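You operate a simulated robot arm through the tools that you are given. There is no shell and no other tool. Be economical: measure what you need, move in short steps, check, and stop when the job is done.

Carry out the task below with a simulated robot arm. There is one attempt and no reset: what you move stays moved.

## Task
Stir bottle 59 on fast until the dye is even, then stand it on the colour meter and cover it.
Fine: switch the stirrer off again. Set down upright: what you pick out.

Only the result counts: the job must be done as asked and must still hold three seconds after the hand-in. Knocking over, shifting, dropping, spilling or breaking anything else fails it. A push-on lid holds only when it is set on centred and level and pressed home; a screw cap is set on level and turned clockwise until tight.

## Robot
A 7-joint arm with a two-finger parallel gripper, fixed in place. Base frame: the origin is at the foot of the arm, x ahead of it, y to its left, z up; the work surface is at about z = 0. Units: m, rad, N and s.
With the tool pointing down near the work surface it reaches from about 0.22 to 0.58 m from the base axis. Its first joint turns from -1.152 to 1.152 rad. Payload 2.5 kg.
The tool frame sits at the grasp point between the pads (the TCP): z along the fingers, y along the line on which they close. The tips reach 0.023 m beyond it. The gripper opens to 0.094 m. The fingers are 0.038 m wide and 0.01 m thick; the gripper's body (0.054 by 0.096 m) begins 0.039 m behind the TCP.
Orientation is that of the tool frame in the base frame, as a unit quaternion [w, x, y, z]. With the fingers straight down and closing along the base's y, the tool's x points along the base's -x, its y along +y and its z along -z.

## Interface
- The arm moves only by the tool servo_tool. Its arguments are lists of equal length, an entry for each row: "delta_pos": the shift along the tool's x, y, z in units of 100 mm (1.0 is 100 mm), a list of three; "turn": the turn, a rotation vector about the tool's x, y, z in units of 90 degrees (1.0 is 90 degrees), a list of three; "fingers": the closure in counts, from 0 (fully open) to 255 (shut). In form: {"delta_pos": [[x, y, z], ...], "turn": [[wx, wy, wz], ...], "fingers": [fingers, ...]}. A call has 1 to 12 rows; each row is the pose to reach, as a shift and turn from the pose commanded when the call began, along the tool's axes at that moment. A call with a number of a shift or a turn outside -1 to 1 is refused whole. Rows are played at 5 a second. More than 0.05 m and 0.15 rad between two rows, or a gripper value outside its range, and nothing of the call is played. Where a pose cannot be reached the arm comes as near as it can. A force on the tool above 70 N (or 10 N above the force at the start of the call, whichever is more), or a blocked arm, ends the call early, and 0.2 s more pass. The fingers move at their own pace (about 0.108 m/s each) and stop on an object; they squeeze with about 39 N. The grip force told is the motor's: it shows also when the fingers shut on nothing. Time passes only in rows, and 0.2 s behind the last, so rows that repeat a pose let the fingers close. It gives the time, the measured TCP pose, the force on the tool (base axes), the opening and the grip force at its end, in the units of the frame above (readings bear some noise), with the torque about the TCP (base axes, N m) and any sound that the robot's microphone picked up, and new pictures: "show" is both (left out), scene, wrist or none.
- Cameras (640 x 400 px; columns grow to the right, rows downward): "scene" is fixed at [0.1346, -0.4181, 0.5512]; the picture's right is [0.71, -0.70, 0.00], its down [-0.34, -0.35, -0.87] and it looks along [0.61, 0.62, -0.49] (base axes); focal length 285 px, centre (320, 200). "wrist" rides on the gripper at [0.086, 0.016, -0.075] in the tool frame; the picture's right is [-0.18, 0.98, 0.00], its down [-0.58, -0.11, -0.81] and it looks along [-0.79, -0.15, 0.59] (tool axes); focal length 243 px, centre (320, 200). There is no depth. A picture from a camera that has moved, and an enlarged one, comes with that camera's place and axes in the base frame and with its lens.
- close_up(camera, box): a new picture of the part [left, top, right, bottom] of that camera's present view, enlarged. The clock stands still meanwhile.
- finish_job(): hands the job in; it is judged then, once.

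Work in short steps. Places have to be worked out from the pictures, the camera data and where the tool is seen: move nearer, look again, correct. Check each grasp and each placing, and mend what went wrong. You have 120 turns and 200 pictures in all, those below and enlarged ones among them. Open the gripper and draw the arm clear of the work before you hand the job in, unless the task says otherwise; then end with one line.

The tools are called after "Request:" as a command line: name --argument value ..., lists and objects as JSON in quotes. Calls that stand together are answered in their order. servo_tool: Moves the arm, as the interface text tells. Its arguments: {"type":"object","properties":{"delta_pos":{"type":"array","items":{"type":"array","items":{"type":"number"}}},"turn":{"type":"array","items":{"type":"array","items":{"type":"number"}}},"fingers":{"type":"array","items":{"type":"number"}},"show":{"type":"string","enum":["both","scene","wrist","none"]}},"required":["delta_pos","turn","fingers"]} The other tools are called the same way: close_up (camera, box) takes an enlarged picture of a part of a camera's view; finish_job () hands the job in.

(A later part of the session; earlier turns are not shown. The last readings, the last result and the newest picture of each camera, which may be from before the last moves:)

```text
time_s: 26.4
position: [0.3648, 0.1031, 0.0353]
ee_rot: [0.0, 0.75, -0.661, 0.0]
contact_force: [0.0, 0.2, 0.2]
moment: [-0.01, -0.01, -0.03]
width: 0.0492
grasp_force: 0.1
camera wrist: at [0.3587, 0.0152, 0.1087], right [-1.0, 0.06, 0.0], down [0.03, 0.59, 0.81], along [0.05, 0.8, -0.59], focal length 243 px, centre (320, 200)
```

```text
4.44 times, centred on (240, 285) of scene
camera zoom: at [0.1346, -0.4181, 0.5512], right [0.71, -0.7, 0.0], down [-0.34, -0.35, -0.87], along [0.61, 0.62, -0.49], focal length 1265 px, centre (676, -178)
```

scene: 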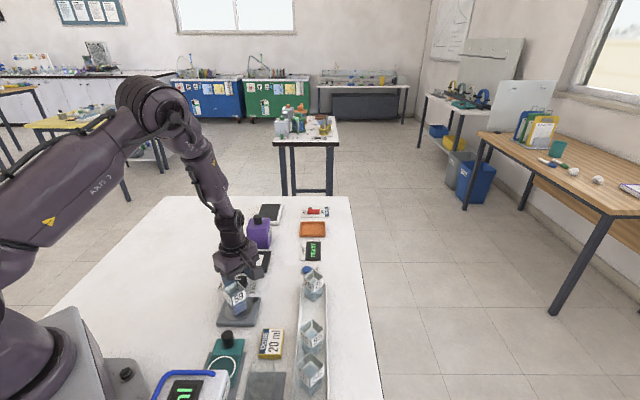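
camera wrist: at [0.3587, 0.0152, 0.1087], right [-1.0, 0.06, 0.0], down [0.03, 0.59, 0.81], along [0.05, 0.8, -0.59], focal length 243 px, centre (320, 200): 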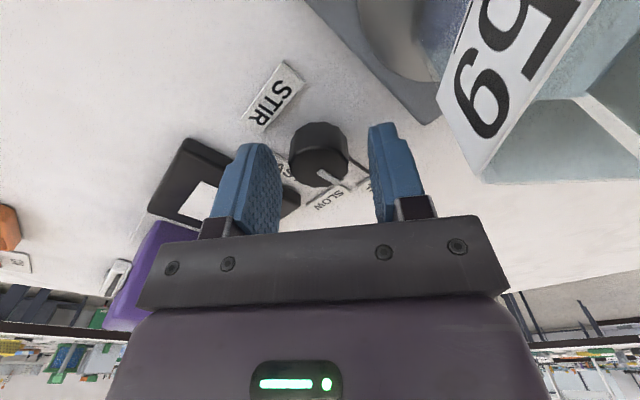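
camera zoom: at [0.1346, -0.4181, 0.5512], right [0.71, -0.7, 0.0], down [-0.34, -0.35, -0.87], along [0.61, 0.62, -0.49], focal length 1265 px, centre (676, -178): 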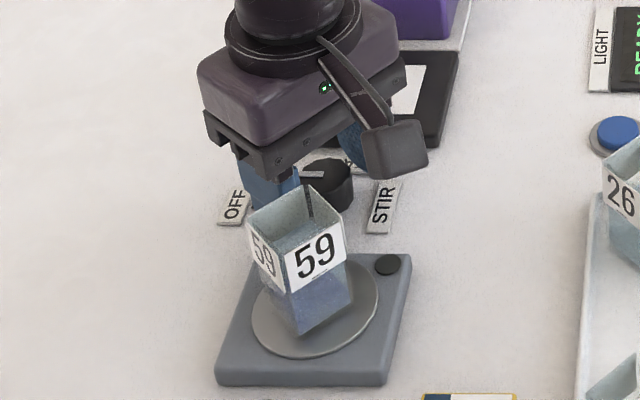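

The fingers straddle the knob well clear of everything; the camera block (bottom ≈ 0.09) will pass above the bottle rim (≈ 0.07). I close on the knob and turn the first 45° clockwise.

Request:
servo_tool --delta_pos '[[0, 0, 0], [0, 0, 0], [0, 0, 0], [0, 0, 0], [0, 0, 0], [0, 0, 0], [0, 0, 0], [0, 0, 0], [0, 0, 0]]' --turn '[[0, 0, 0], [0, 0, 0], [0, 0, 0], [0, 0, 0.08], [0, 0, 0.16], [0, 0, 0.24], [0, 0, 0.32], [0, 0, 0.4], [0, 0, 0.45]]' --fingers '[255, 255, 255, 255, 255, 255, 255, 255, 255]'

Request:
close_up --camera "scene" --box '[192, 240, 288, 330]'

```text
time_s: 28.4
position: [0.3656, 0.1028, 0.0354]
ee_rot: [0.001, -0.474, 0.881, -0.001]
contact_force: [22.6, 2.5, -25.3]
moment: [-0.14, 0.18, -0.02]
width: 0.029
grasp_force: 45.0
camera wrist: at [0.3029, 0.0398, 0.1086], right [-0.72, 0.7, 0.0], down [0.41, 0.42, 0.81], along [0.56, 0.58, -0.59], focal length 243 px, centre (320, 200)
```

scene: 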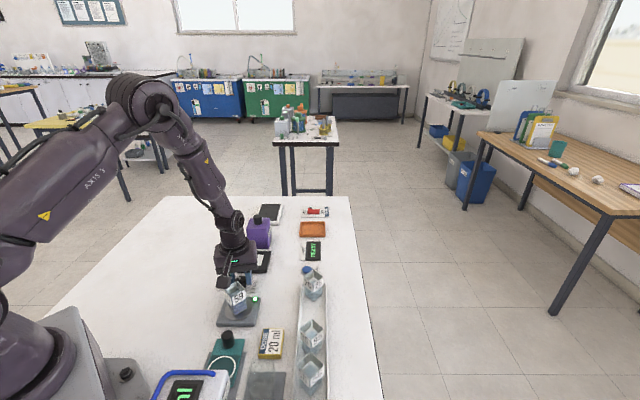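
wrist: 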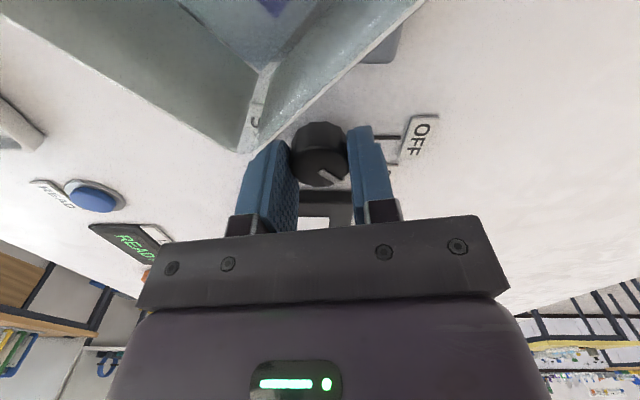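

```text
4.44 times, centred on (240, 285) of scene
camera zoom: at [0.1347, -0.4181, 0.5512], right [0.71, -0.7, 0.0], down [-0.34, -0.35, -0.87], along [0.61, 0.62, -0.49], focal length 1265 px, centre (676, -178)
```

zoom: 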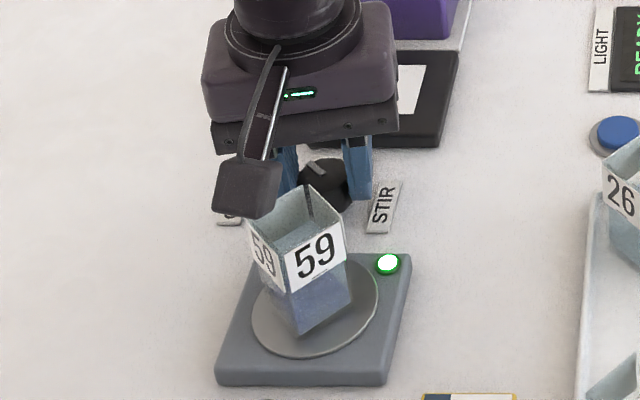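

The light is on and the knob has reached SLOW; the bottle is untouched. I turn the remaining ~47° to FAST.

Request:
servo_tool --delta_pos '[[0, 0, 0], [0, 0, 0], [0, 0, 0], [0, 0, 0], [0, 0, 0], [0, 0, 0], [0, 0, 0]]' --turn '[[0, 0, 0.08], [0, 0, 0.16], [0, 0, 0.24], [0, 0, 0.32], [0, 0, 0.4], [0, 0, 0.48], [0, 0, 0.55]]' --fingers '[255, 255, 255, 255, 255, 255, 255]'

Request:
close_up --camera "scene" --box '[192, 240, 288, 330]'

```text
time_s: 30.0
position: [0.3657, 0.1041, 0.0339]
ee_rot: [0.0, -0.061, 0.998, 0.0]
contact_force: [12.4, 2.2, -9.8]
moment: [-0.23, -0.89, -0.02]
width: 0.0291
grasp_force: 45.1
camera wrist: at [0.276, 0.1088, 0.1087], right [0.06, 1.0, 0.0], down [0.59, -0.04, 0.81], along [0.81, -0.05, -0.59], focal length 243 px, centre (320, 200)
```

scene: 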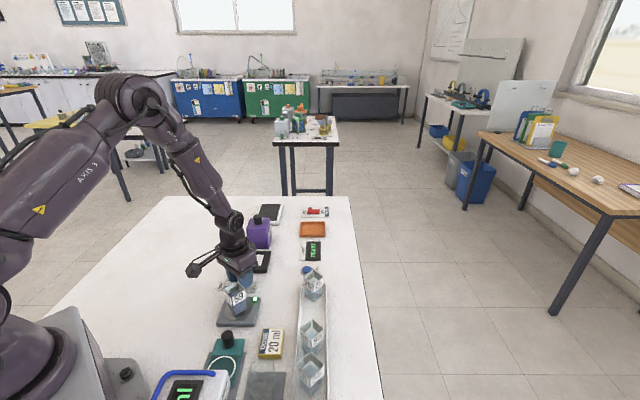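
wrist: 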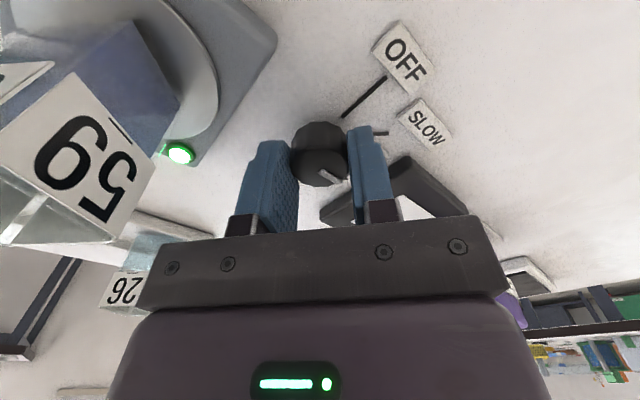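

```text
4.44 times, centred on (240, 285) of scene
camera zoom: at [0.1346, -0.4181, 0.5512], right [0.71, -0.7, 0.0], down [-0.34, -0.35, -0.87], along [0.61, 0.62, -0.49], focal length 1265 px, centre (676, -178)
```

zoom: 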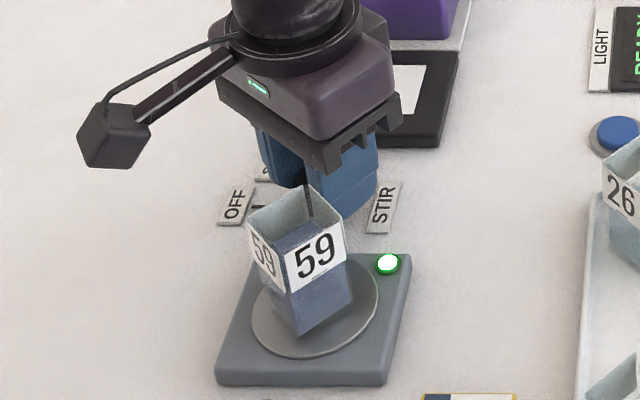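

The gripper turned 90° and the pointer now lies toward FAST (45°); the dye is already spreading. I hold here a while and watch the bottle.

Request:
close_up --camera "wrist" --box '[240, 80, 460, 220]'

Request:
servo_tool --delta_pos '[[0, 0, 0], [0, 0, 0], [0, 0, 0], [0, 0, 0], [0, 0, 0], [0, 0, 0], [0, 0, 0], [0, 0, 0], [0, 0, 0], [0, 0, 0], [0, 0, 0], [0, 0, 0]]' --turn '[[0, 0, 0], [0, 0, 0], [0, 0, 0], [0, 0, 0], [0, 0, 0], [0, 0, 0], [0, 0, 0], [0, 0, 0], [0, 0, 0], [0, 0, 0], [0, 0, 0], [0, 0, 0]]' --fingers '[255, 255, 255, 255, 255, 255, 255, 255, 255, 255, 255, 255]' --show "none"

Request:
close_up --camera "scene" --box '[216, 276, 264, 330]'

```text
2.86 times, centred on (350, 150) of wrist
camera zoom: at [0.276, 0.1088, 0.1087], right [0.06, 1.0, 0.0], down [0.59, -0.04, 0.81], along [0.81, -0.05, -0.59], focal length 693 px, centre (234, 343)
```

zoom: 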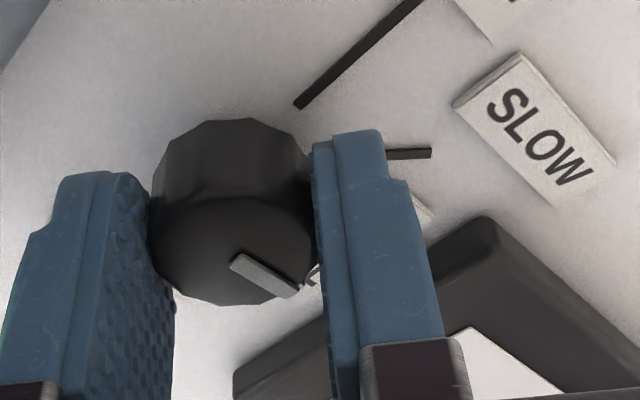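

```text
time_s: 32.6
position: [0.3653, 0.1036, 0.0358]
ee_rot: [0.0, -0.062, 0.998, 0.0]
contact_force: [9.9, 5.0, 6.9]
moment: [-0.14, -0.34, -0.03]
width: 0.0293
grasp_force: 44.9
```

```text
7.41 times, centred on (240, 303) of scene
camera zoom: at [0.1345, -0.4181, 0.5512], right [0.71, -0.7, 0.0], down [-0.34, -0.35, -0.87], along [0.61, 0.62, -0.49], focal length 2109 px, centre (913, -563)
```

zoom: 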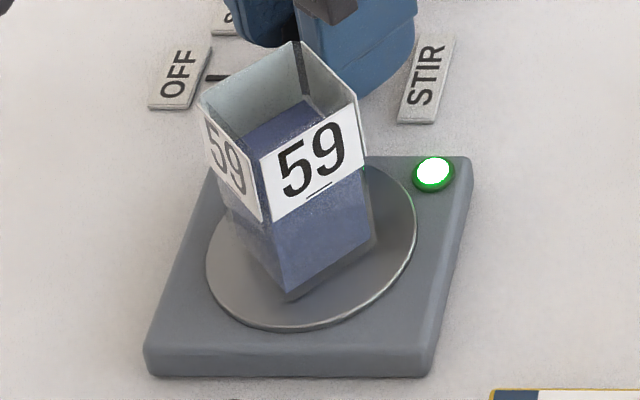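

The pointer reads 44°, i.e. on FAST, and the dye looks nearly uniform. I wait more and compare.

Request:
servo_tool --delta_pos '[[0, 0, 0], [0, 0, 0], [0, 0, 0], [0, 0, 0], [0, 0, 0], [0, 0, 0], [0, 0, 0], [0, 0, 0], [0, 0, 0], [0, 0, 0], [0, 0, 0], [0, 0, 0]]' --turn '[[0, 0, 0], [0, 0, 0], [0, 0, 0], [0, 0, 0], [0, 0, 0], [0, 0, 0], [0, 0, 0], [0, 0, 0], [0, 0, 0], [0, 0, 0], [0, 0, 0], [0, 0, 0]]' --fingers '[255, 255, 255, 255, 255, 255, 255, 255, 255, 255, 255, 255]' --show "none"

Request:
close_up --camera "scene" --box '[216, 276, 264, 330]'

Request:
servo_tool --delta_pos '[[0, 0, 0], [0, 0, 0], [0, 0, 0], [0, 0, 0], [0, 0, 0], [0, 0, 0], [0, 0, 0], [0, 0, 0], [0, 0, 0], [0, 0, 0], [0, 0, 0], [0, 0, 0]]' --turn '[[0, 0, 0], [0, 0, 0], [0, 0, 0], [0, 0, 0], [0, 0, 0], [0, 0, 0], [0, 0, 0], [0, 0, 0], [0, 0, 0], [0, 0, 0], [0, 0, 0], [0, 0, 0]]' --fingers '[255, 255, 255, 255, 255, 255, 255, 255, 255, 255, 255, 255]' --show "none"

Request:
close_up --camera "scene" --box '[216, 276, 264, 330]'

```text
time_s: 35.2
position: [0.3649, 0.1036, 0.0345]
ee_rot: [0.001, -0.063, 0.998, 0.0]
contact_force: [8.6, 6.3, 13.6]
moment: [-0.11, -0.28, -0.05]
width: 0.0291
grasp_force: 45.1
```

```text
7.41 times, centred on (240, 303) of scene
camera zoom: at [0.1345, -0.4181, 0.5512], right [0.71, -0.7, 0.0], down [-0.34, -0.35, -0.87], along [0.61, 0.62, -0.49], focal length 2109 px, centre (913, -563)
```

zoom: 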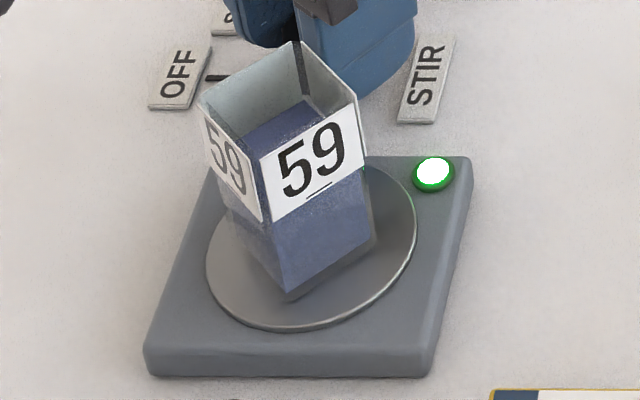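

```text
time_s: 37.8
position: [0.3649, 0.1029, 0.0341]
ee_rot: [0.001, -0.063, 0.998, -0.001]
contact_force: [7.9, 7.6, 12.9]
moment: [-0.11, -0.25, -0.01]
width: 0.0289
grasp_force: 45.2
```

```text
7.41 times, centred on (240, 303) of scene
camera zoom: at [0.1345, -0.4181, 0.5512], right [0.71, -0.7, 0.0], down [-0.34, -0.35, -0.87], along [0.61, 0.62, -0.49], focal length 2109 px, centre (913, -563)
```

zoom: 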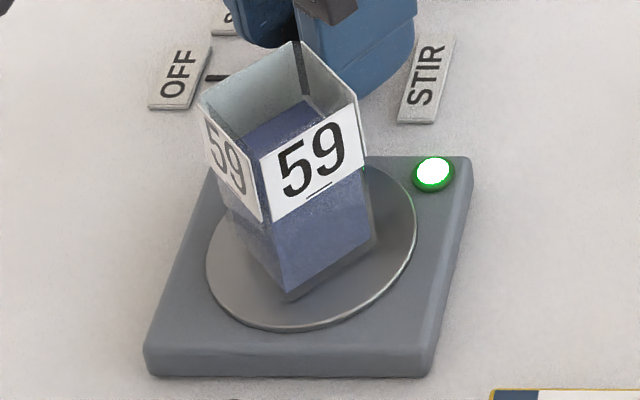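

No visible change over the last 5 s; I give it a few more seconds for margin.

Request:
servo_tool --delta_pos '[[0, 0, 0], [0, 0, 0], [0, 0, 0], [0, 0, 0], [0, 0, 0], [0, 0, 0], [0, 0, 0], [0, 0, 0], [0, 0, 0], [0, 0, 0], [0, 0, 0], [0, 0, 0]]' --turn '[[0, 0, 0], [0, 0, 0], [0, 0, 0], [0, 0, 0], [0, 0, 0], [0, 0, 0], [0, 0, 0], [0, 0, 0], [0, 0, 0], [0, 0, 0], [0, 0, 0], [0, 0, 0]]' --fingers '[255, 255, 255, 255, 255, 255, 255, 255, 255, 255, 255, 255]' --show "none"

Request:
servo_tool --delta_pos '[[0, 0, 0], [0, 0, 0], [0, 0, 0], [0, 0, 0], [0, 0, 0], [0, 0, 0], [0, 0, 0], [0, 0, 0], [0, 0, 0], [0, 0, 0], [0, 0, 0], [0, 0, 0]]' --turn '[[0, 0, 0], [0, 0, 0], [0, 0, 0], [0, 0, 0], [0, 0, 0], [0, 0, 0], [0, 0, 0], [0, 0, 0], [0, 0, 0], [0, 0, 0], [0, 0, 0], [0, 0, 0]]' --fingers '[255, 255, 255, 255, 255, 255, 255, 255, 255, 255, 255, 255]' --show "none"

Request:
close_up --camera "scene" --box '[216, 276, 264, 330]'

```text
time_s: 40.4
position: [0.3655, 0.1044, 0.0359]
ee_rot: [0.001, -0.063, 0.998, 0.0]
contact_force: [8.3, 8.6, 9.8]
moment: [-0.08, -0.31, -0.01]
width: 0.029
grasp_force: 45.0
```

```text
time_s: 43.0
position: [0.3656, 0.1035, 0.0344]
ee_rot: [0.001, -0.063, 0.998, 0.0]
contact_force: [8.0, 9.4, 7.8]
moment: [-0.09, -0.31, -0.02]
width: 0.0294
grasp_force: 45.1
```

```text
7.41 times, centred on (240, 303) of scene
camera zoom: at [0.1345, -0.4181, 0.5512], right [0.71, -0.7, 0.0], down [-0.34, -0.35, -0.87], along [0.61, 0.62, -0.49], focal length 2109 px, centre (913, -563)
```

zoom: 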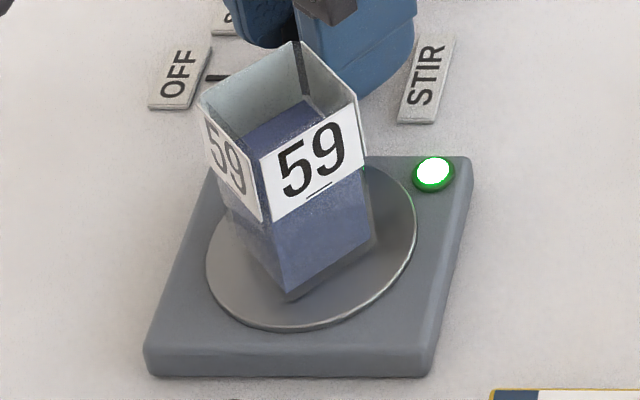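

The dye is even and unchanging. I turn the knob back 90° counter-clockwise to OFF (slightly beyond, to reach the stop).

Request:
servo_tool --delta_pos '[[0, 0, 0], [0, 0, 0], [0, 0, 0], [0, 0, 0], [0, 0, 0], [0, 0, 0], [0, 0, 0], [0, 0, 0], [0, 0, 0], [0, 0, 0], [0, 0, 0], [0, 0, 0]]' --turn '[[0, 0, -0.08], [0, 0, -0.165], [0, 0, -0.25], [0, 0, -0.335], [0, 0, -0.42], [0, 0, -0.505], [0, 0, -0.59], [0, 0, -0.675], [0, 0, -0.76], [0, 0, -0.845], [0, 0, -0.93], [0, 0, -1.0]]' --fingers '[255, 255, 255, 255, 255, 255, 255, 255, 255, 255, 255, 255]' --show "wrist"

Request:
close_up --camera "scene" --box '[192, 240, 288, 330]'

```text
time_s: 45.6
position: [0.3659, 0.1021, 0.0349]
ee_rot: [-0.001, 0.75, -0.662, 0.001]
contact_force: [22.1, -1.4, -16.0]
moment: [0.22, 0.13, -0.64]
width: 0.0294
grasp_force: 44.9
camera wrist: at [0.3592, 0.0145, 0.1091], right [-1.0, 0.06, 0.0], down [0.03, 0.59, 0.81], along [0.05, 0.8, -0.59], focal length 243 px, centre (320, 200)
```

wrist: 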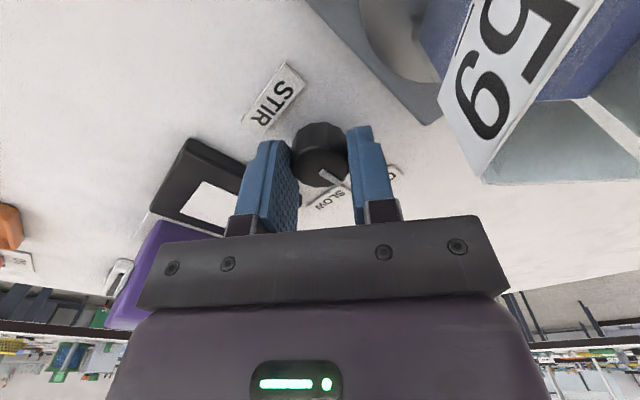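

```text
4.44 times, centred on (240, 285) of scene
camera zoom: at [0.1346, -0.4181, 0.5512], right [0.71, -0.7, 0.0], down [-0.34, -0.35, -0.87], along [0.61, 0.62, -0.49], focal length 1265 px, centre (676, -178)
```

zoom: 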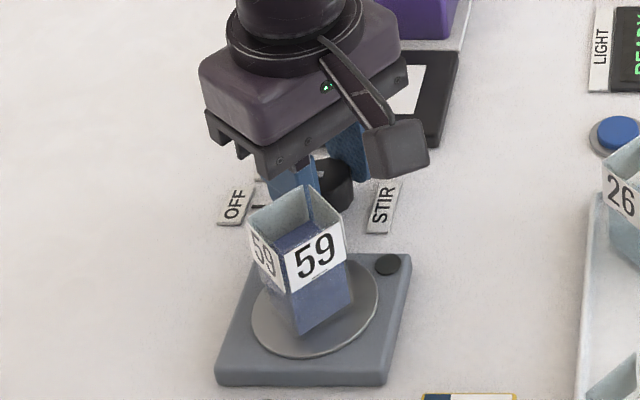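

The light is off and the knob is at the OFF stop. I release with the narrow opening and rise.

Request:
servo_tool --delta_pos '[[0, 0, 0], [0, 0, 0], [0, 0, 0], [0, 0, -0.3], [0, 0, -0.7], [0, 0, -1.0], [0, 0, -1.0]]' --turn '[[0, 0, 0.02], [0, 0, 0.02], [0, 0, 0.02], [0, 0, 0.02], [0, 0, 0.02], [0, 0, 0.02], [0, 0, 0.02]]' --fingers '[122, 122, 122, 122, 122, 122, 122]' --show "wrist"

Request:
close_up --camera "wrist" --box '[160, 0, 480, 200]'

Request:
close_up --camera "scene" --box '[192, 240, 288, 330]'

```text
time_s: 47.2
position: [0.3631, 0.1034, 0.1364]
ee_rot: [0.001, 0.739, -0.673, 0.0]
contact_force: [0.6, -0.5, 0.1]
moment: [0.02, -0.01, 0.0]
width: 0.0492
grasp_force: 0.1
camera wrist: at [0.355, 0.0155, 0.2092], right [-1.0, 0.09, 0.0], down [0.05, 0.59, 0.81], along [0.07, 0.8, -0.59], focal length 243 px, centre (320, 200)
```

wrist: 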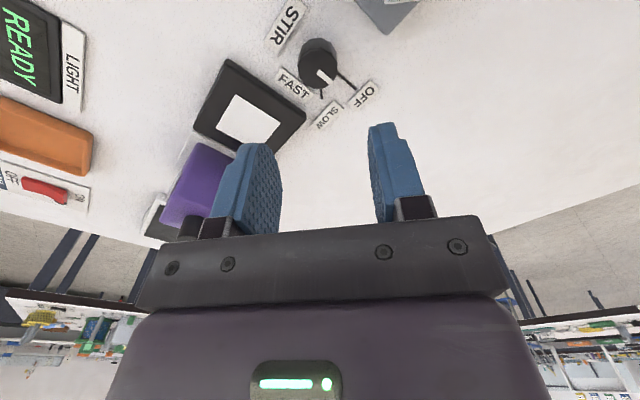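

```text
2.00 times, centred on (320, 100) of wrist
camera zoom: at [0.355, 0.0155, 0.2092], right [-1.0, 0.09, 0.0], down [0.05, 0.59, 0.81], along [0.07, 0.8, -0.59], focal length 485 px, centre (320, 400)
```

zoom: 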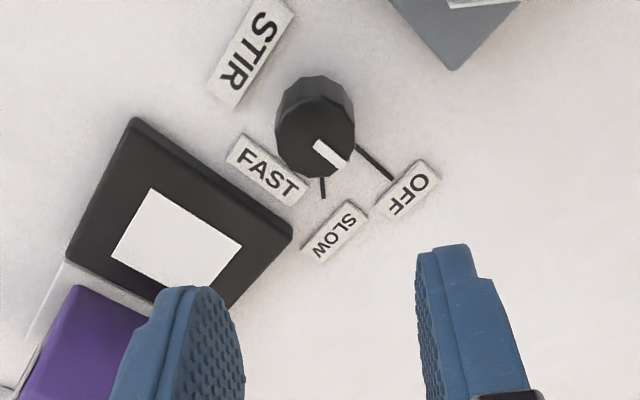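

```text
4.44 times, centred on (240, 285) of scene
camera zoom: at [0.1346, -0.4181, 0.5512], right [0.71, -0.7, 0.0], down [-0.34, -0.35, -0.87], along [0.61, 0.62, -0.49], focal length 1265 px, centre (676, -178)
```

zoom: 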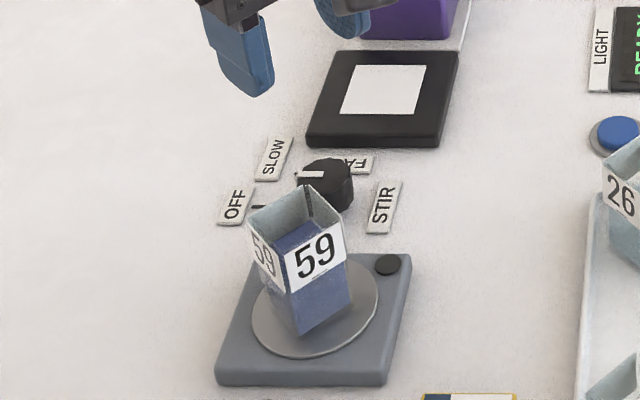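

Knob is back on OFF. Next I move over bottle 59, this time gripping along x (wrist at 90°), so turning to 45° at the meter lines it up with the pad.

Request:
servo_tool --delta_pos '[[0.15, 0.12, 0], [0.32, 0.26, 0], [0.5, 0.4, 0], [0.63, 0.52, 0], [0.63, 0.52, 0]]' --turn '[[0, 0, 0.02], [0, 0, 0.04], [0, 0, 0.059], [0, 0, 0.059], [0, 0, 0.059]]' --fingers '[80, 80, 80, 80, 80]' --show "wrist"

Request:
close_up --camera "wrist" --box '[160, 0, 480, 200]'

```text
time_s: 48.4
position: [0.318, 0.0361, 0.1333]
ee_rot: [0.0, 0.708, -0.707, -0.001]
contact_force: [-0.3, 0.3, 0.2]
moment: [0.01, -0.02, -0.02]
width: 0.0646
grasp_force: 0.0
camera wrist: at [0.3012, -0.0516, 0.2087], right [-0.98, 0.18, 0.0], down [0.11, 0.58, 0.81], along [0.15, 0.79, -0.59], focal length 243 px, centre (320, 200)
```

wrist: 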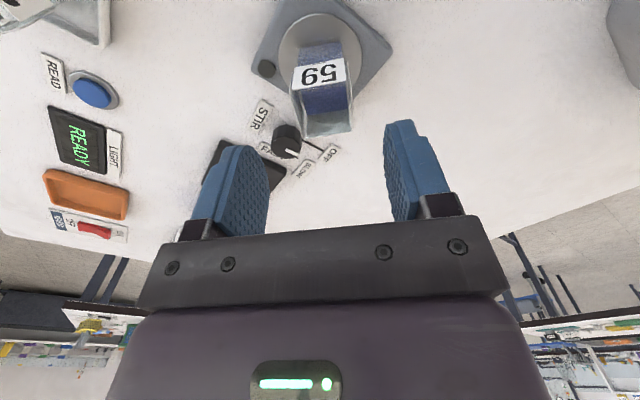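

```text
2.00 times, centred on (320, 100) of wrist
camera zoom: at [0.3012, -0.0516, 0.2087], right [-0.98, 0.18, 0.0], down [0.11, 0.58, 0.81], along [0.15, 0.79, -0.59], focal length 485 px, centre (320, 400)
```

zoom: 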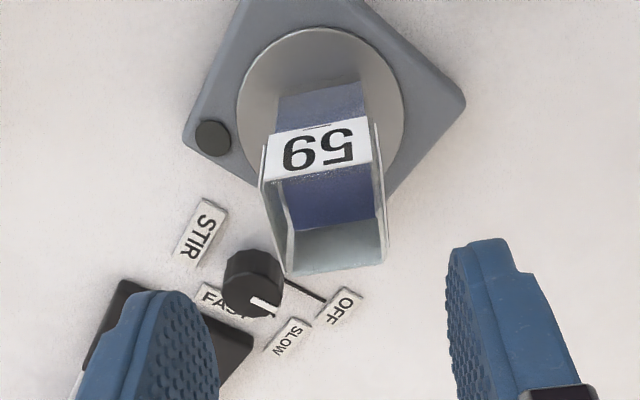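

Bottle centre ≈ (0.316, 0.037). I shift 2 mm and descend to grasp height.

Request:
servo_tool --delta_pos '[[0, 0.02, 0.2], [0, 0.02, 0.45], [0, 0.02, 0.7], [0, 0.02, 0.85], [0, 0.02, 0.85]]' --turn '[[0, 0, 0], [0, 0, 0], [0, 0, 0], [0, 0, 0], [0, 0, 0]]' --fingers '[80, 80, 80, 80, 80]' --show "wrist"

```text
time_s: 49.6
position: [0.3167, 0.0358, 0.0502]
ee_rot: [-0.001, 0.708, -0.706, 0.0]
contact_force: [0.2, 0.0, 0.9]
moment: [0.01, 0.01, 0.02]
width: 0.0646
grasp_force: 0.0
camera wrist: at [0.2998, -0.051, 0.1241], right [-0.98, 0.18, 0.0], down [0.11, 0.58, 0.81], along [0.15, 0.79, -0.59], focal length 243 px, centre (320, 200)
```

wrist: 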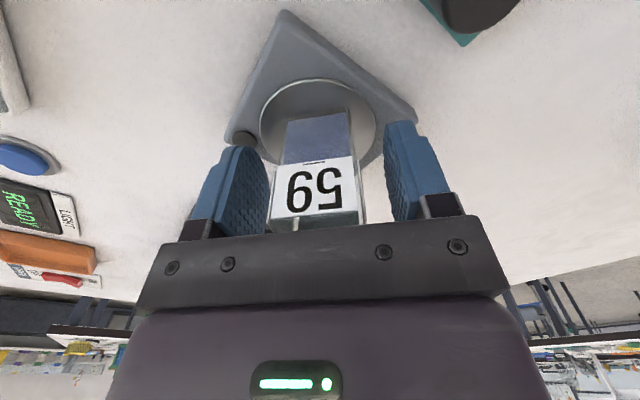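

Bottle is between the pads. I close and lift.

Request:
servo_tool --delta_pos '[[0, 0, 0.01], [0, 0, 0.01], [0, 0, 0.01], [0, 0, 0.01], [0, 0, -0.1], [0, 0, -0.3], [0, 0, -0.6], [0, 0, -0.9], [0, 0, -0.9]]' --turn '[[0, 0, 0], [0, 0, 0], [0, 0, 0], [0, 0, 0], [0, 0, 0], [0, 0, 0], [0, 0, 0], [0, 0, 0], [0, 0, 0]]' --fingers '[255, 255, 255, 255, 255, 255, 255, 255, 255]'

```text
time_s: 51.6
position: [0.3164, 0.0355, 0.1391]
ee_rot: [0.001, 0.708, -0.706, 0.0]
contact_force: [0.3, 0.4, -0.7]
moment: [-0.06, -0.02, 0.02]
width: 0.0334
grasp_force: 39.2
camera wrist: at [0.2992, -0.0515, 0.2142], right [-0.98, 0.18, 0.0], down [0.11, 0.58, 0.81], along [0.15, 0.79, -0.59], focal length 243 px, centre (320, 200)
```

scene: 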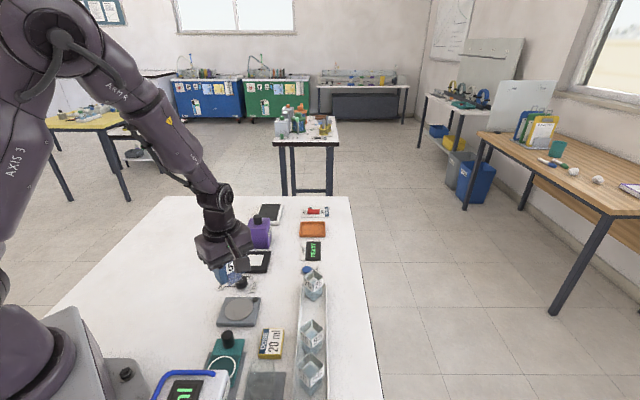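
wrist: 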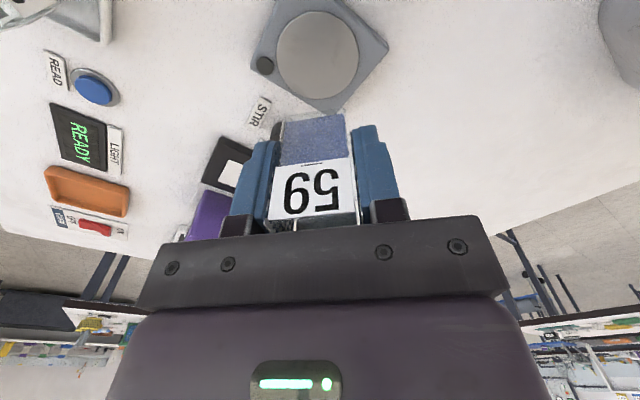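

Held upright. I carry it toward the meter while turning the wrist to 45°, stopping short of the pad to look.

Request:
servo_tool --delta_pos '[[-0.1, -0.1, -0.15], [-0.25, -0.25, -0.2], [-0.4, -0.41, -0.2], [-0.56, -0.58, -0.2], [-0.7, -0.72, -0.2], [-0.78, -0.8, -0.2], [-0.815, -0.84, -0.2], [-0.815, -0.84, -0.2]]' --turn '[[0, 0, 0.07], [0, 0, 0.14], [0, 0, 0.21], [0, 0, 0.28], [0, 0, 0.36], [0, 0, 0.43], [0, 0, 0.5], [0, 0, 0.5]]' --fingers '[255, 255, 255, 255, 255, 255, 255, 255]'

Request:
close_up --camera "wrist" --box '[220, 0, 460, 150]'

```text
time_s: 53.4
position: [0.4017, 0.1177, 0.1601]
ee_rot: [0.0, -0.382, 0.924, 0.0]
contact_force: [0.4, 0.0, -0.6]
moment: [0.0, 0.03, 0.0]
width: 0.0335
grasp_force: 38.7
camera wrist: at [0.3271, 0.0677, 0.2341], right [-0.56, 0.83, 0.0], down [0.49, 0.33, 0.81], along [0.67, 0.46, -0.59], focal length 243 px, centre (320, 200)
```

scene: 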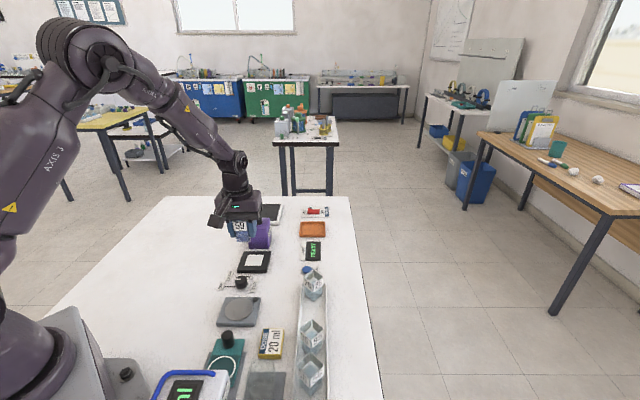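
wrist: 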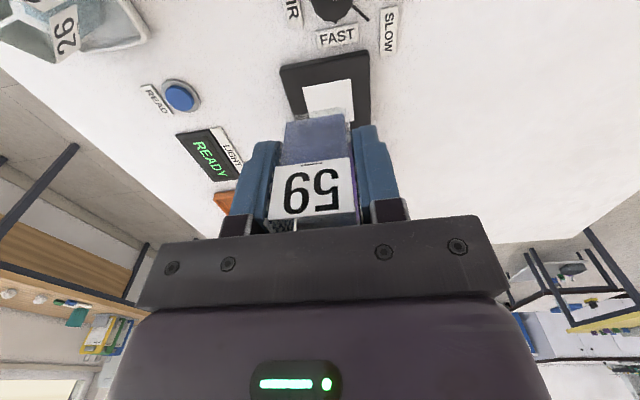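

```text
2.67 times, centred on (340, 75) of wrist
camera zoom: at [0.3271, 0.0677, 0.2341], right [-0.56, 0.83, 0.0], down [0.49, 0.33, 0.81], along [0.67, 0.46, -0.59], focal length 647 px, centre (267, 533)
```

zoom: 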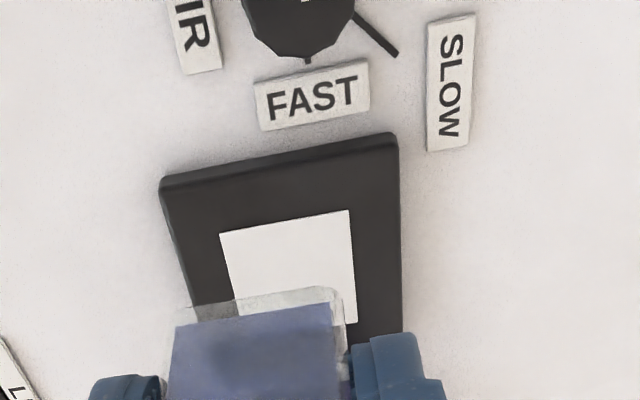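

Pad centre works out to about (0.439, 0.157), straight ahead ~53 mm. I move there and lower partway.

Request:
servo_tool --delta_pos '[[-0.18, 0, 0], [-0.36, 0, 0], [-0.48, 0, 0], [-0.53, 0, 0.1], [-0.53, 0, 0.4], [-0.53, 0, 0.7], [-0.53, 0, 0.8], [-0.53, 0, 0.8]]' --turn '[[0, 0, 0], [0, 0, 0], [0, 0, 0], [0, 0, 0], [0, 0, 0], [0, 0, 0], [0, 0, 0], [0, 0, 0]]' --fingers '[255, 255, 255, 255, 255, 255, 255, 255]' --show "wrist"

Request:
close_up --camera "scene" --box '[212, 200, 308, 290]'

Request:
close_up --camera "wrist" --box '[220, 20, 460, 170]'

```text
time_s: 55.2
position: [0.4395, 0.1549, 0.0799]
ee_rot: [0.0, -0.383, 0.924, -0.001]
contact_force: [0.5, 0.3, -0.4]
moment: [0.03, -0.01, -0.02]
width: 0.0335
grasp_force: 39.1
camera wrist: at [0.365, 0.1048, 0.1534], right [-0.57, 0.82, 0.0], down [0.49, 0.33, 0.81], along [0.66, 0.46, -0.59], focal length 243 px, centre (320, 200)
```

wrist: 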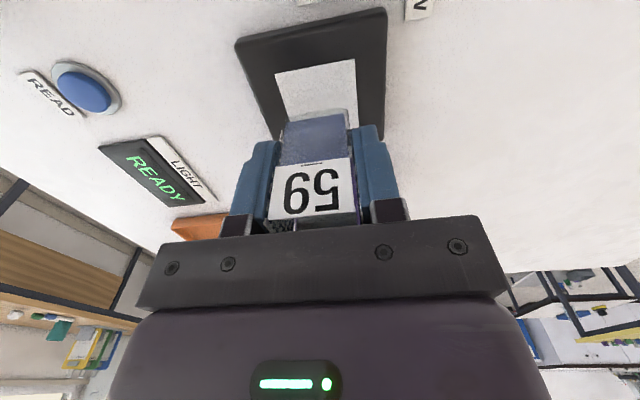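

```text
4.44 times, centred on (260, 245) of scene
camera zoom: at [0.1346, -0.4181, 0.5512], right [0.71, -0.7, 0.0], down [-0.34, -0.35, -0.87], along [0.61, 0.62, -0.49], focal length 1265 px, centre (587, 0)
```

zoom: 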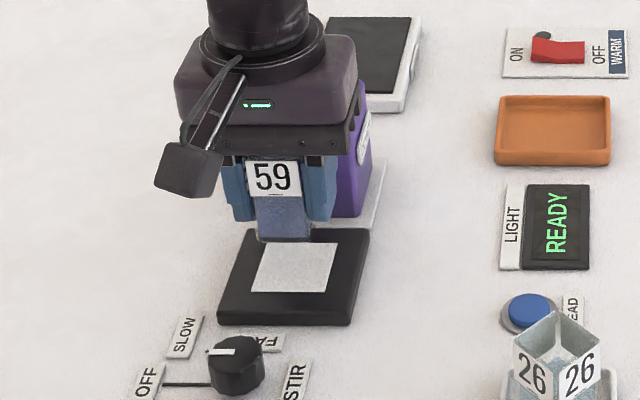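

```text
2.67 times, centred on (340, 95) of wrist
camera zoom: at [0.365, 0.1048, 0.1534], right [-0.57, 0.82, 0.0], down [0.49, 0.33, 0.81], along [0.66, 0.46, -0.59], focal length 647 px, centre (267, 480)
```

zoom: 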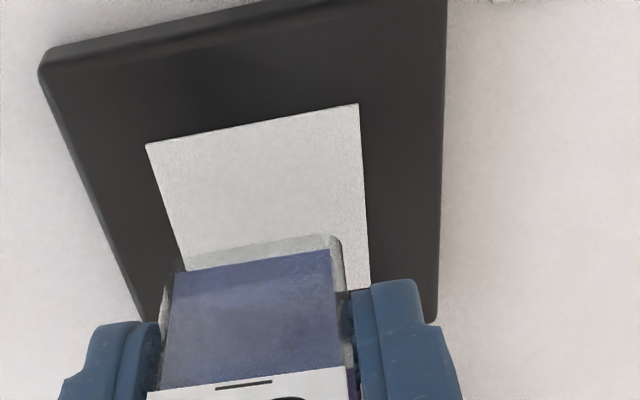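

Pad centre is about 2 mm to the tool's +y; the bottle is squared with the pad. I correct and lower slowly.

Request:
servo_tool --delta_pos '[[0.01, 0.022, 0.05], [0.01, 0.022, 0.12], [0.01, 0.022, 0.18], [0.01, 0.022, 0.22], [0.01, 0.022, 0.25], [0.01, 0.022, 0.25]]' --turn '[[0, 0, 0], [0, 0, 0], [0, 0, 0], [0, 0, 0], [0, 0, 0], [0, 0, 0]]' --fingers '[255, 255, 255, 255, 255, 255]' --show "none"

Request:
close_up --camera "scene" --box '[212, 200, 308, 290]'

Request:
close_up --camera "wrist" --box '[220, 20, 460, 170]'

```text
time_s: 56.6
position: [0.4354, 0.157, 0.0552]
ee_rot: [-0.001, -0.384, 0.923, 0.001]
contact_force: [-0.2, 0.5, 0.0]
moment: [-0.01, 0.0, 0.02]
width: 0.0332
grasp_force: 38.7
```

```text
4.44 times, centred on (260, 245) of scene
camera zoom: at [0.1346, -0.4181, 0.5512], right [0.71, -0.7, 0.0], down [-0.34, -0.35, -0.87], along [0.61, 0.62, -0.49], focal length 1265 px, centre (587, 0)
```

zoom: 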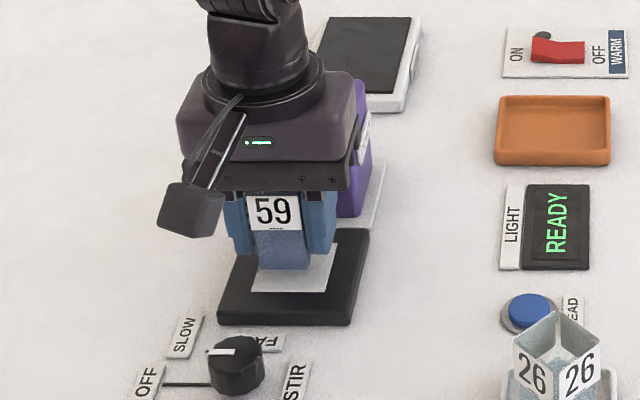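

```text
2.67 times, centred on (340, 95) of wrist
camera zoom: at [0.3625, 0.1056, 0.1287], right [-0.57, 0.82, 0.0], down [0.49, 0.34, 0.81], along [0.66, 0.46, -0.59], focal length 647 px, centre (267, 480)
```

zoom: 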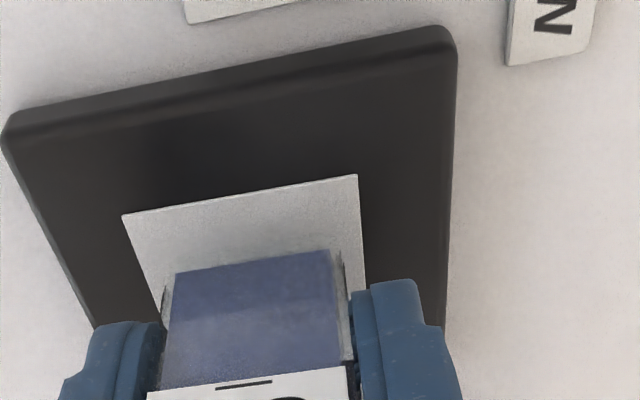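

The bottle base is still about 12 mm above the pad and centred within 2 mm. I nudge and lower until contact.

Request:
servo_tool --delta_pos '[[-0.01, -0.015, 0.03], [-0.01, -0.015, 0.06], [-0.01, -0.015, 0.08], [-0.01, -0.015, 0.1], [-0.01, -0.015, 0.11], [-0.01, -0.015, 0.12]]' --turn '[[0, 0, 0], [0, 0, 0], [0, 0, 0], [0, 0, 0], [0, 0, 0], [0, 0, 0]]' --fingers '[255, 255, 255, 255, 255, 255]' --show "none"

Request:
close_up --camera "scene" --box '[212, 200, 308, 290]'

```text
time_s: 58.0
position: [0.4386, 0.1556, 0.0431]
ee_rot: [0.001, -0.383, 0.924, 0.0]
contact_force: [-7.6, -3.3, 29.6]
moment: [-0.12, 0.28, 0.0]
width: 0.0333
grasp_force: 38.9
```

```text
4.44 times, centred on (260, 245) of scene
camera zoom: at [0.1344, -0.4181, 0.5512], right [0.71, -0.7, 0.0], down [-0.34, -0.35, -0.87], along [0.61, 0.62, -0.49], focal length 1265 px, centre (587, 0)
```

zoom: 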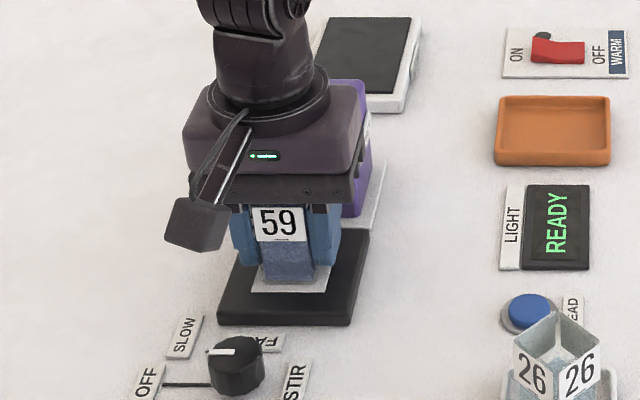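

Bottle 59 is down on the white square, centred. I ease off, open and rise straight up.

Request:
servo_tool --delta_pos '[[0, 0, -0.01], [0, 0, -0.01], [0, 0, -0.01], [0, 0, -0.01], [0, 0, -0.2], [0, 0, -0.5], [0, 0, -0.85], [0, 0, -1.0]]' --turn '[[0, 0, 0], [0, 0, 0], [0, 0, 0], [0, 0, 0], [0, 0, 0], [0, 0, 0], [0, 0, 0], [0, 0, 0]]' --fingers '[255, 150, 80, 80, 80, 80, 80, 80]' --show "wrist"

Request:
close_up --camera "scene" --box '[212, 200, 308, 290]'

Request:
close_up --camera "wrist" --box '[220, 0, 460, 150]'

```text
time_s: 59.8
position: [0.4375, 0.1551, 0.143]
ee_rot: [0.0, -0.384, 0.923, 0.0]
contact_force: [0.2, -0.3, -0.5]
moment: [-0.02, -0.01, -0.01]
width: 0.0644
grasp_force: 0.0
camera wrist: at [0.3634, 0.1051, 0.2168], right [-0.57, 0.82, 0.0], down [0.49, 0.34, 0.81], along [0.66, 0.46, -0.59], focal length 243 px, centre (320, 200)
```

wrist: 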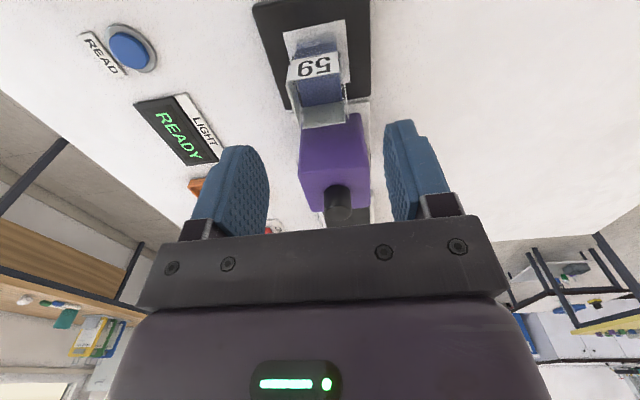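

```text
4.44 times, centred on (260, 245) of scene
camera zoom: at [0.1346, -0.4181, 0.5512], right [0.71, -0.7, 0.0], down [-0.34, -0.35, -0.87], along [0.61, 0.62, -0.49], focal length 1265 px, centre (587, 0)
```

zoom: 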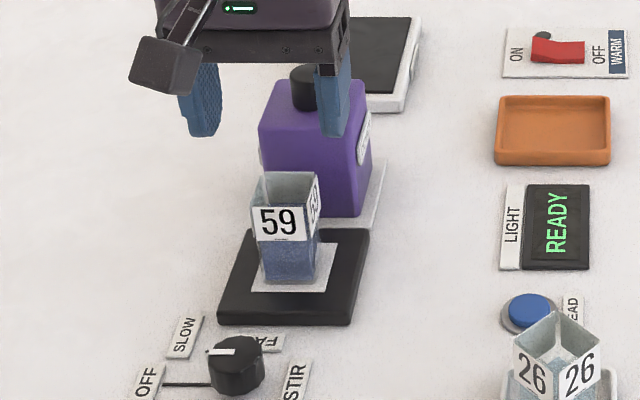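

```text
2.67 times, centred on (340, 75) of wrist
camera zoom: at [0.3634, 0.1051, 0.2168], right [-0.57, 0.82, 0.0], down [0.49, 0.34, 0.81], along [0.66, 0.46, -0.59], focal length 647 px, centre (267, 533)
```

zoom: 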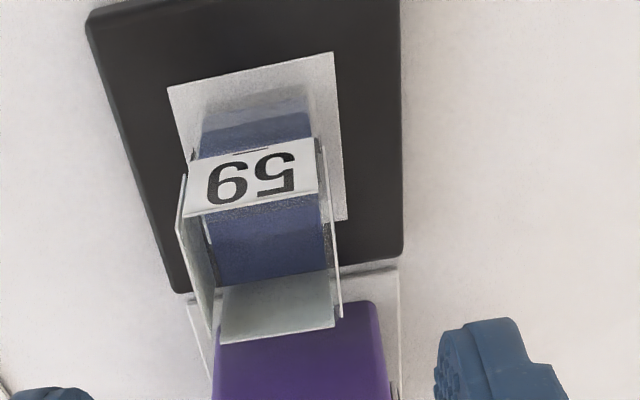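

The bottle stands well on the pad. Now I examine the hood and its knob.

Request:
close_up --camera "wrist" --box '[260, 90, 420, 240]'

Request:
close_up --camera "scene" --box '[240, 205, 300, 260]'

```text
2.67 times, centred on (340, 165) of wrist
camera zoom: at [0.3634, 0.1051, 0.2168], right [-0.57, 0.82, 0.0], down [0.49, 0.34, 0.81], along [0.66, 0.46, -0.59], focal length 647 px, centre (267, 293)
```

zoom: 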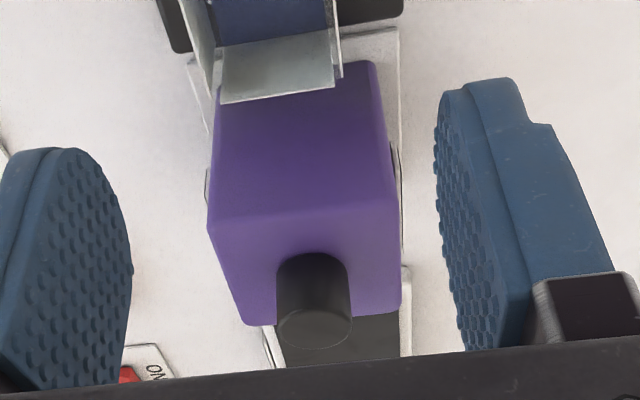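

```text
7.27 times, centred on (270, 232) of scene
camera zoom: at [0.1346, -0.4181, 0.5512], right [0.71, -0.7, 0.0], down [-0.34, -0.35, -0.87], along [0.61, 0.62, -0.49], focal length 2071 px, centre (684, -36)
```

zoom: 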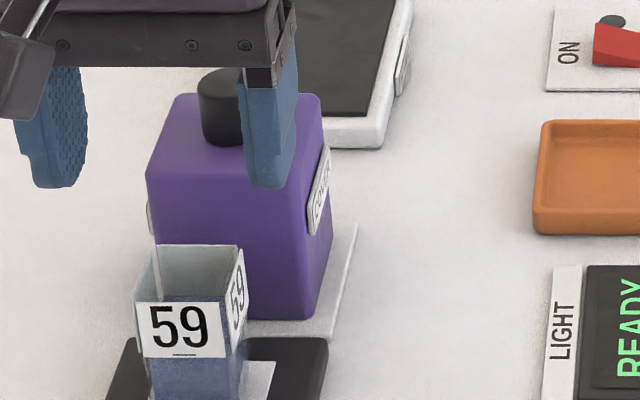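

It's the cover hood: ~60 mm square, top at z ≈ 0.076, knob top ≈ 0.10, centre ≈ (0.502, 0.222), aligned with the pad. I move above its knob.

Request:
servo_tool --delta_pos '[[0, 0, -0.3], [-0.25, 0, -0.3], [-0.5, 0.01, -0.3], [-0.75, 0.018, -0.3], [-0.92, 0.018, -0.3], [-0.92, 0.018, -0.3]]' --turn '[[0, 0, 0], [0, 0, 0], [0, 0, 0], [0, 0, 0], [0, 0, 0], [0, 0, 0]]' --fingers '[80, 80, 80, 80, 80, 80]' --show "wrist"

Request:
close_up --camera "wrist" --box '[220, 20, 460, 170]'

```text
time_s: 61.2
position: [0.5001, 0.2232, 0.1726]
ee_rot: [0.0, -0.383, 0.924, 0.0]
contact_force: [0.2, 0.8, -0.7]
moment: [0.02, -0.04, -0.01]
width: 0.0645
grasp_force: 0.0
camera wrist: at [0.4272, 0.1718, 0.2464], right [-0.57, 0.82, 0.0], down [0.49, 0.34, 0.81], along [0.66, 0.46, -0.59], focal length 243 px, centre (320, 200)
```

wrist: 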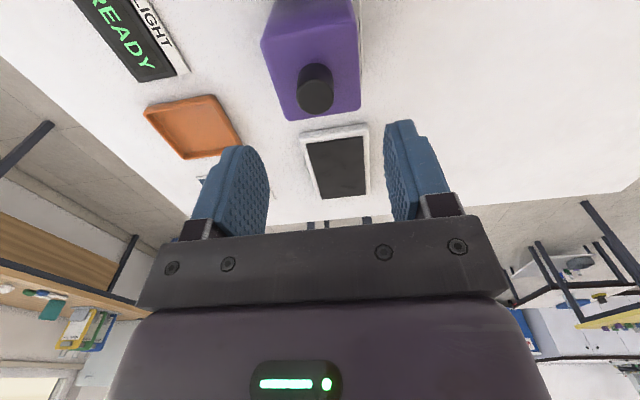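

```text
2.67 times, centred on (340, 95) of wrist
camera zoom: at [0.4272, 0.1718, 0.2464], right [-0.57, 0.82, 0.0], down [0.49, 0.34, 0.81], along [0.66, 0.46, -0.59], focal length 647 px, centre (267, 480)
```

zoom: 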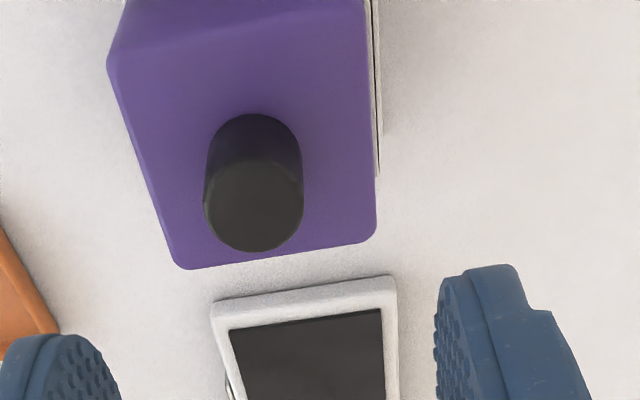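

Knob centre reads about (0.500, 0.219). I correct 3 mm and descend most of the way.

Request:
servo_tool --delta_pos '[[0.032, -0.031, 0.15], [0.032, -0.031, 0.35], [0.032, -0.031, 0.45], [0.032, -0.031, 0.45]]' --turn '[[0, 0, 0], [0, 0, 0], [0, 0, 0], [0, 0, 0]]' --fingers '[80, 80, 80, 80]' --show "wrist"

Request:
close_up --camera "wrist" --box '[220, 70, 460, 220]'

Request:
close_up --camera "scene" --box '[220, 180, 316, 270]'

```text
time_s: 62.2
position: [0.5013, 0.2173, 0.1282]
ee_rot: [0.0, -0.384, 0.923, 0.0]
contact_force: [0.5, -0.5, 0.2]
moment: [0.01, 0.04, 0.07]
width: 0.0645
grasp_force: 0.1
camera wrist: at [0.4271, 0.1672, 0.2015], right [-0.57, 0.82, 0.0], down [0.49, 0.34, 0.81], along [0.66, 0.46, -0.59], focal length 243 px, centre (320, 200)
```

wrist: 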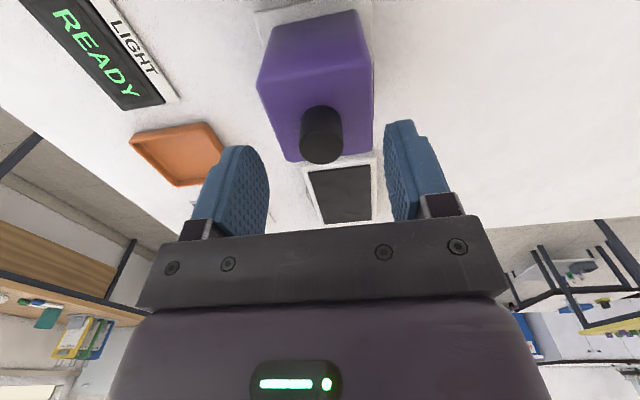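

```text
2.67 times, centred on (340, 145) of wrist
camera zoom: at [0.4271, 0.1672, 0.2015], right [-0.57, 0.82, 0.0], down [0.49, 0.34, 0.81], along [0.66, 0.46, -0.59], focal length 647 px, centre (267, 347)
```

zoom: 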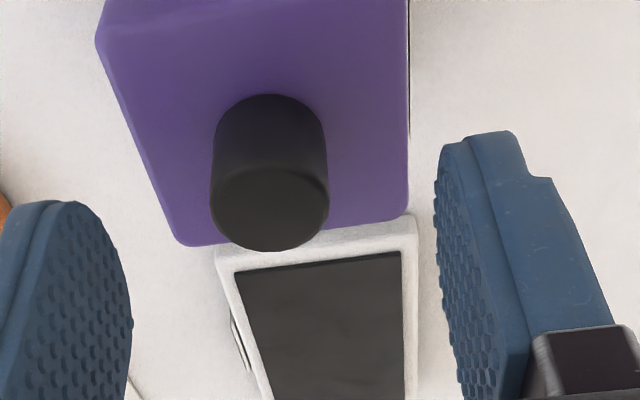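

```text
4.44 times, centred on (268, 225) of scene
camera zoom: at [0.1346, -0.4181, 0.5512], right [0.71, -0.7, 0.0], down [-0.34, -0.35, -0.87], along [0.61, 0.62, -0.49], focal length 1265 px, centre (551, 89)
```

zoom: 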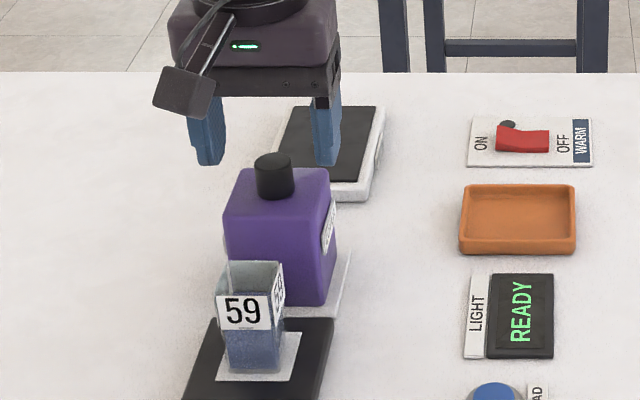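

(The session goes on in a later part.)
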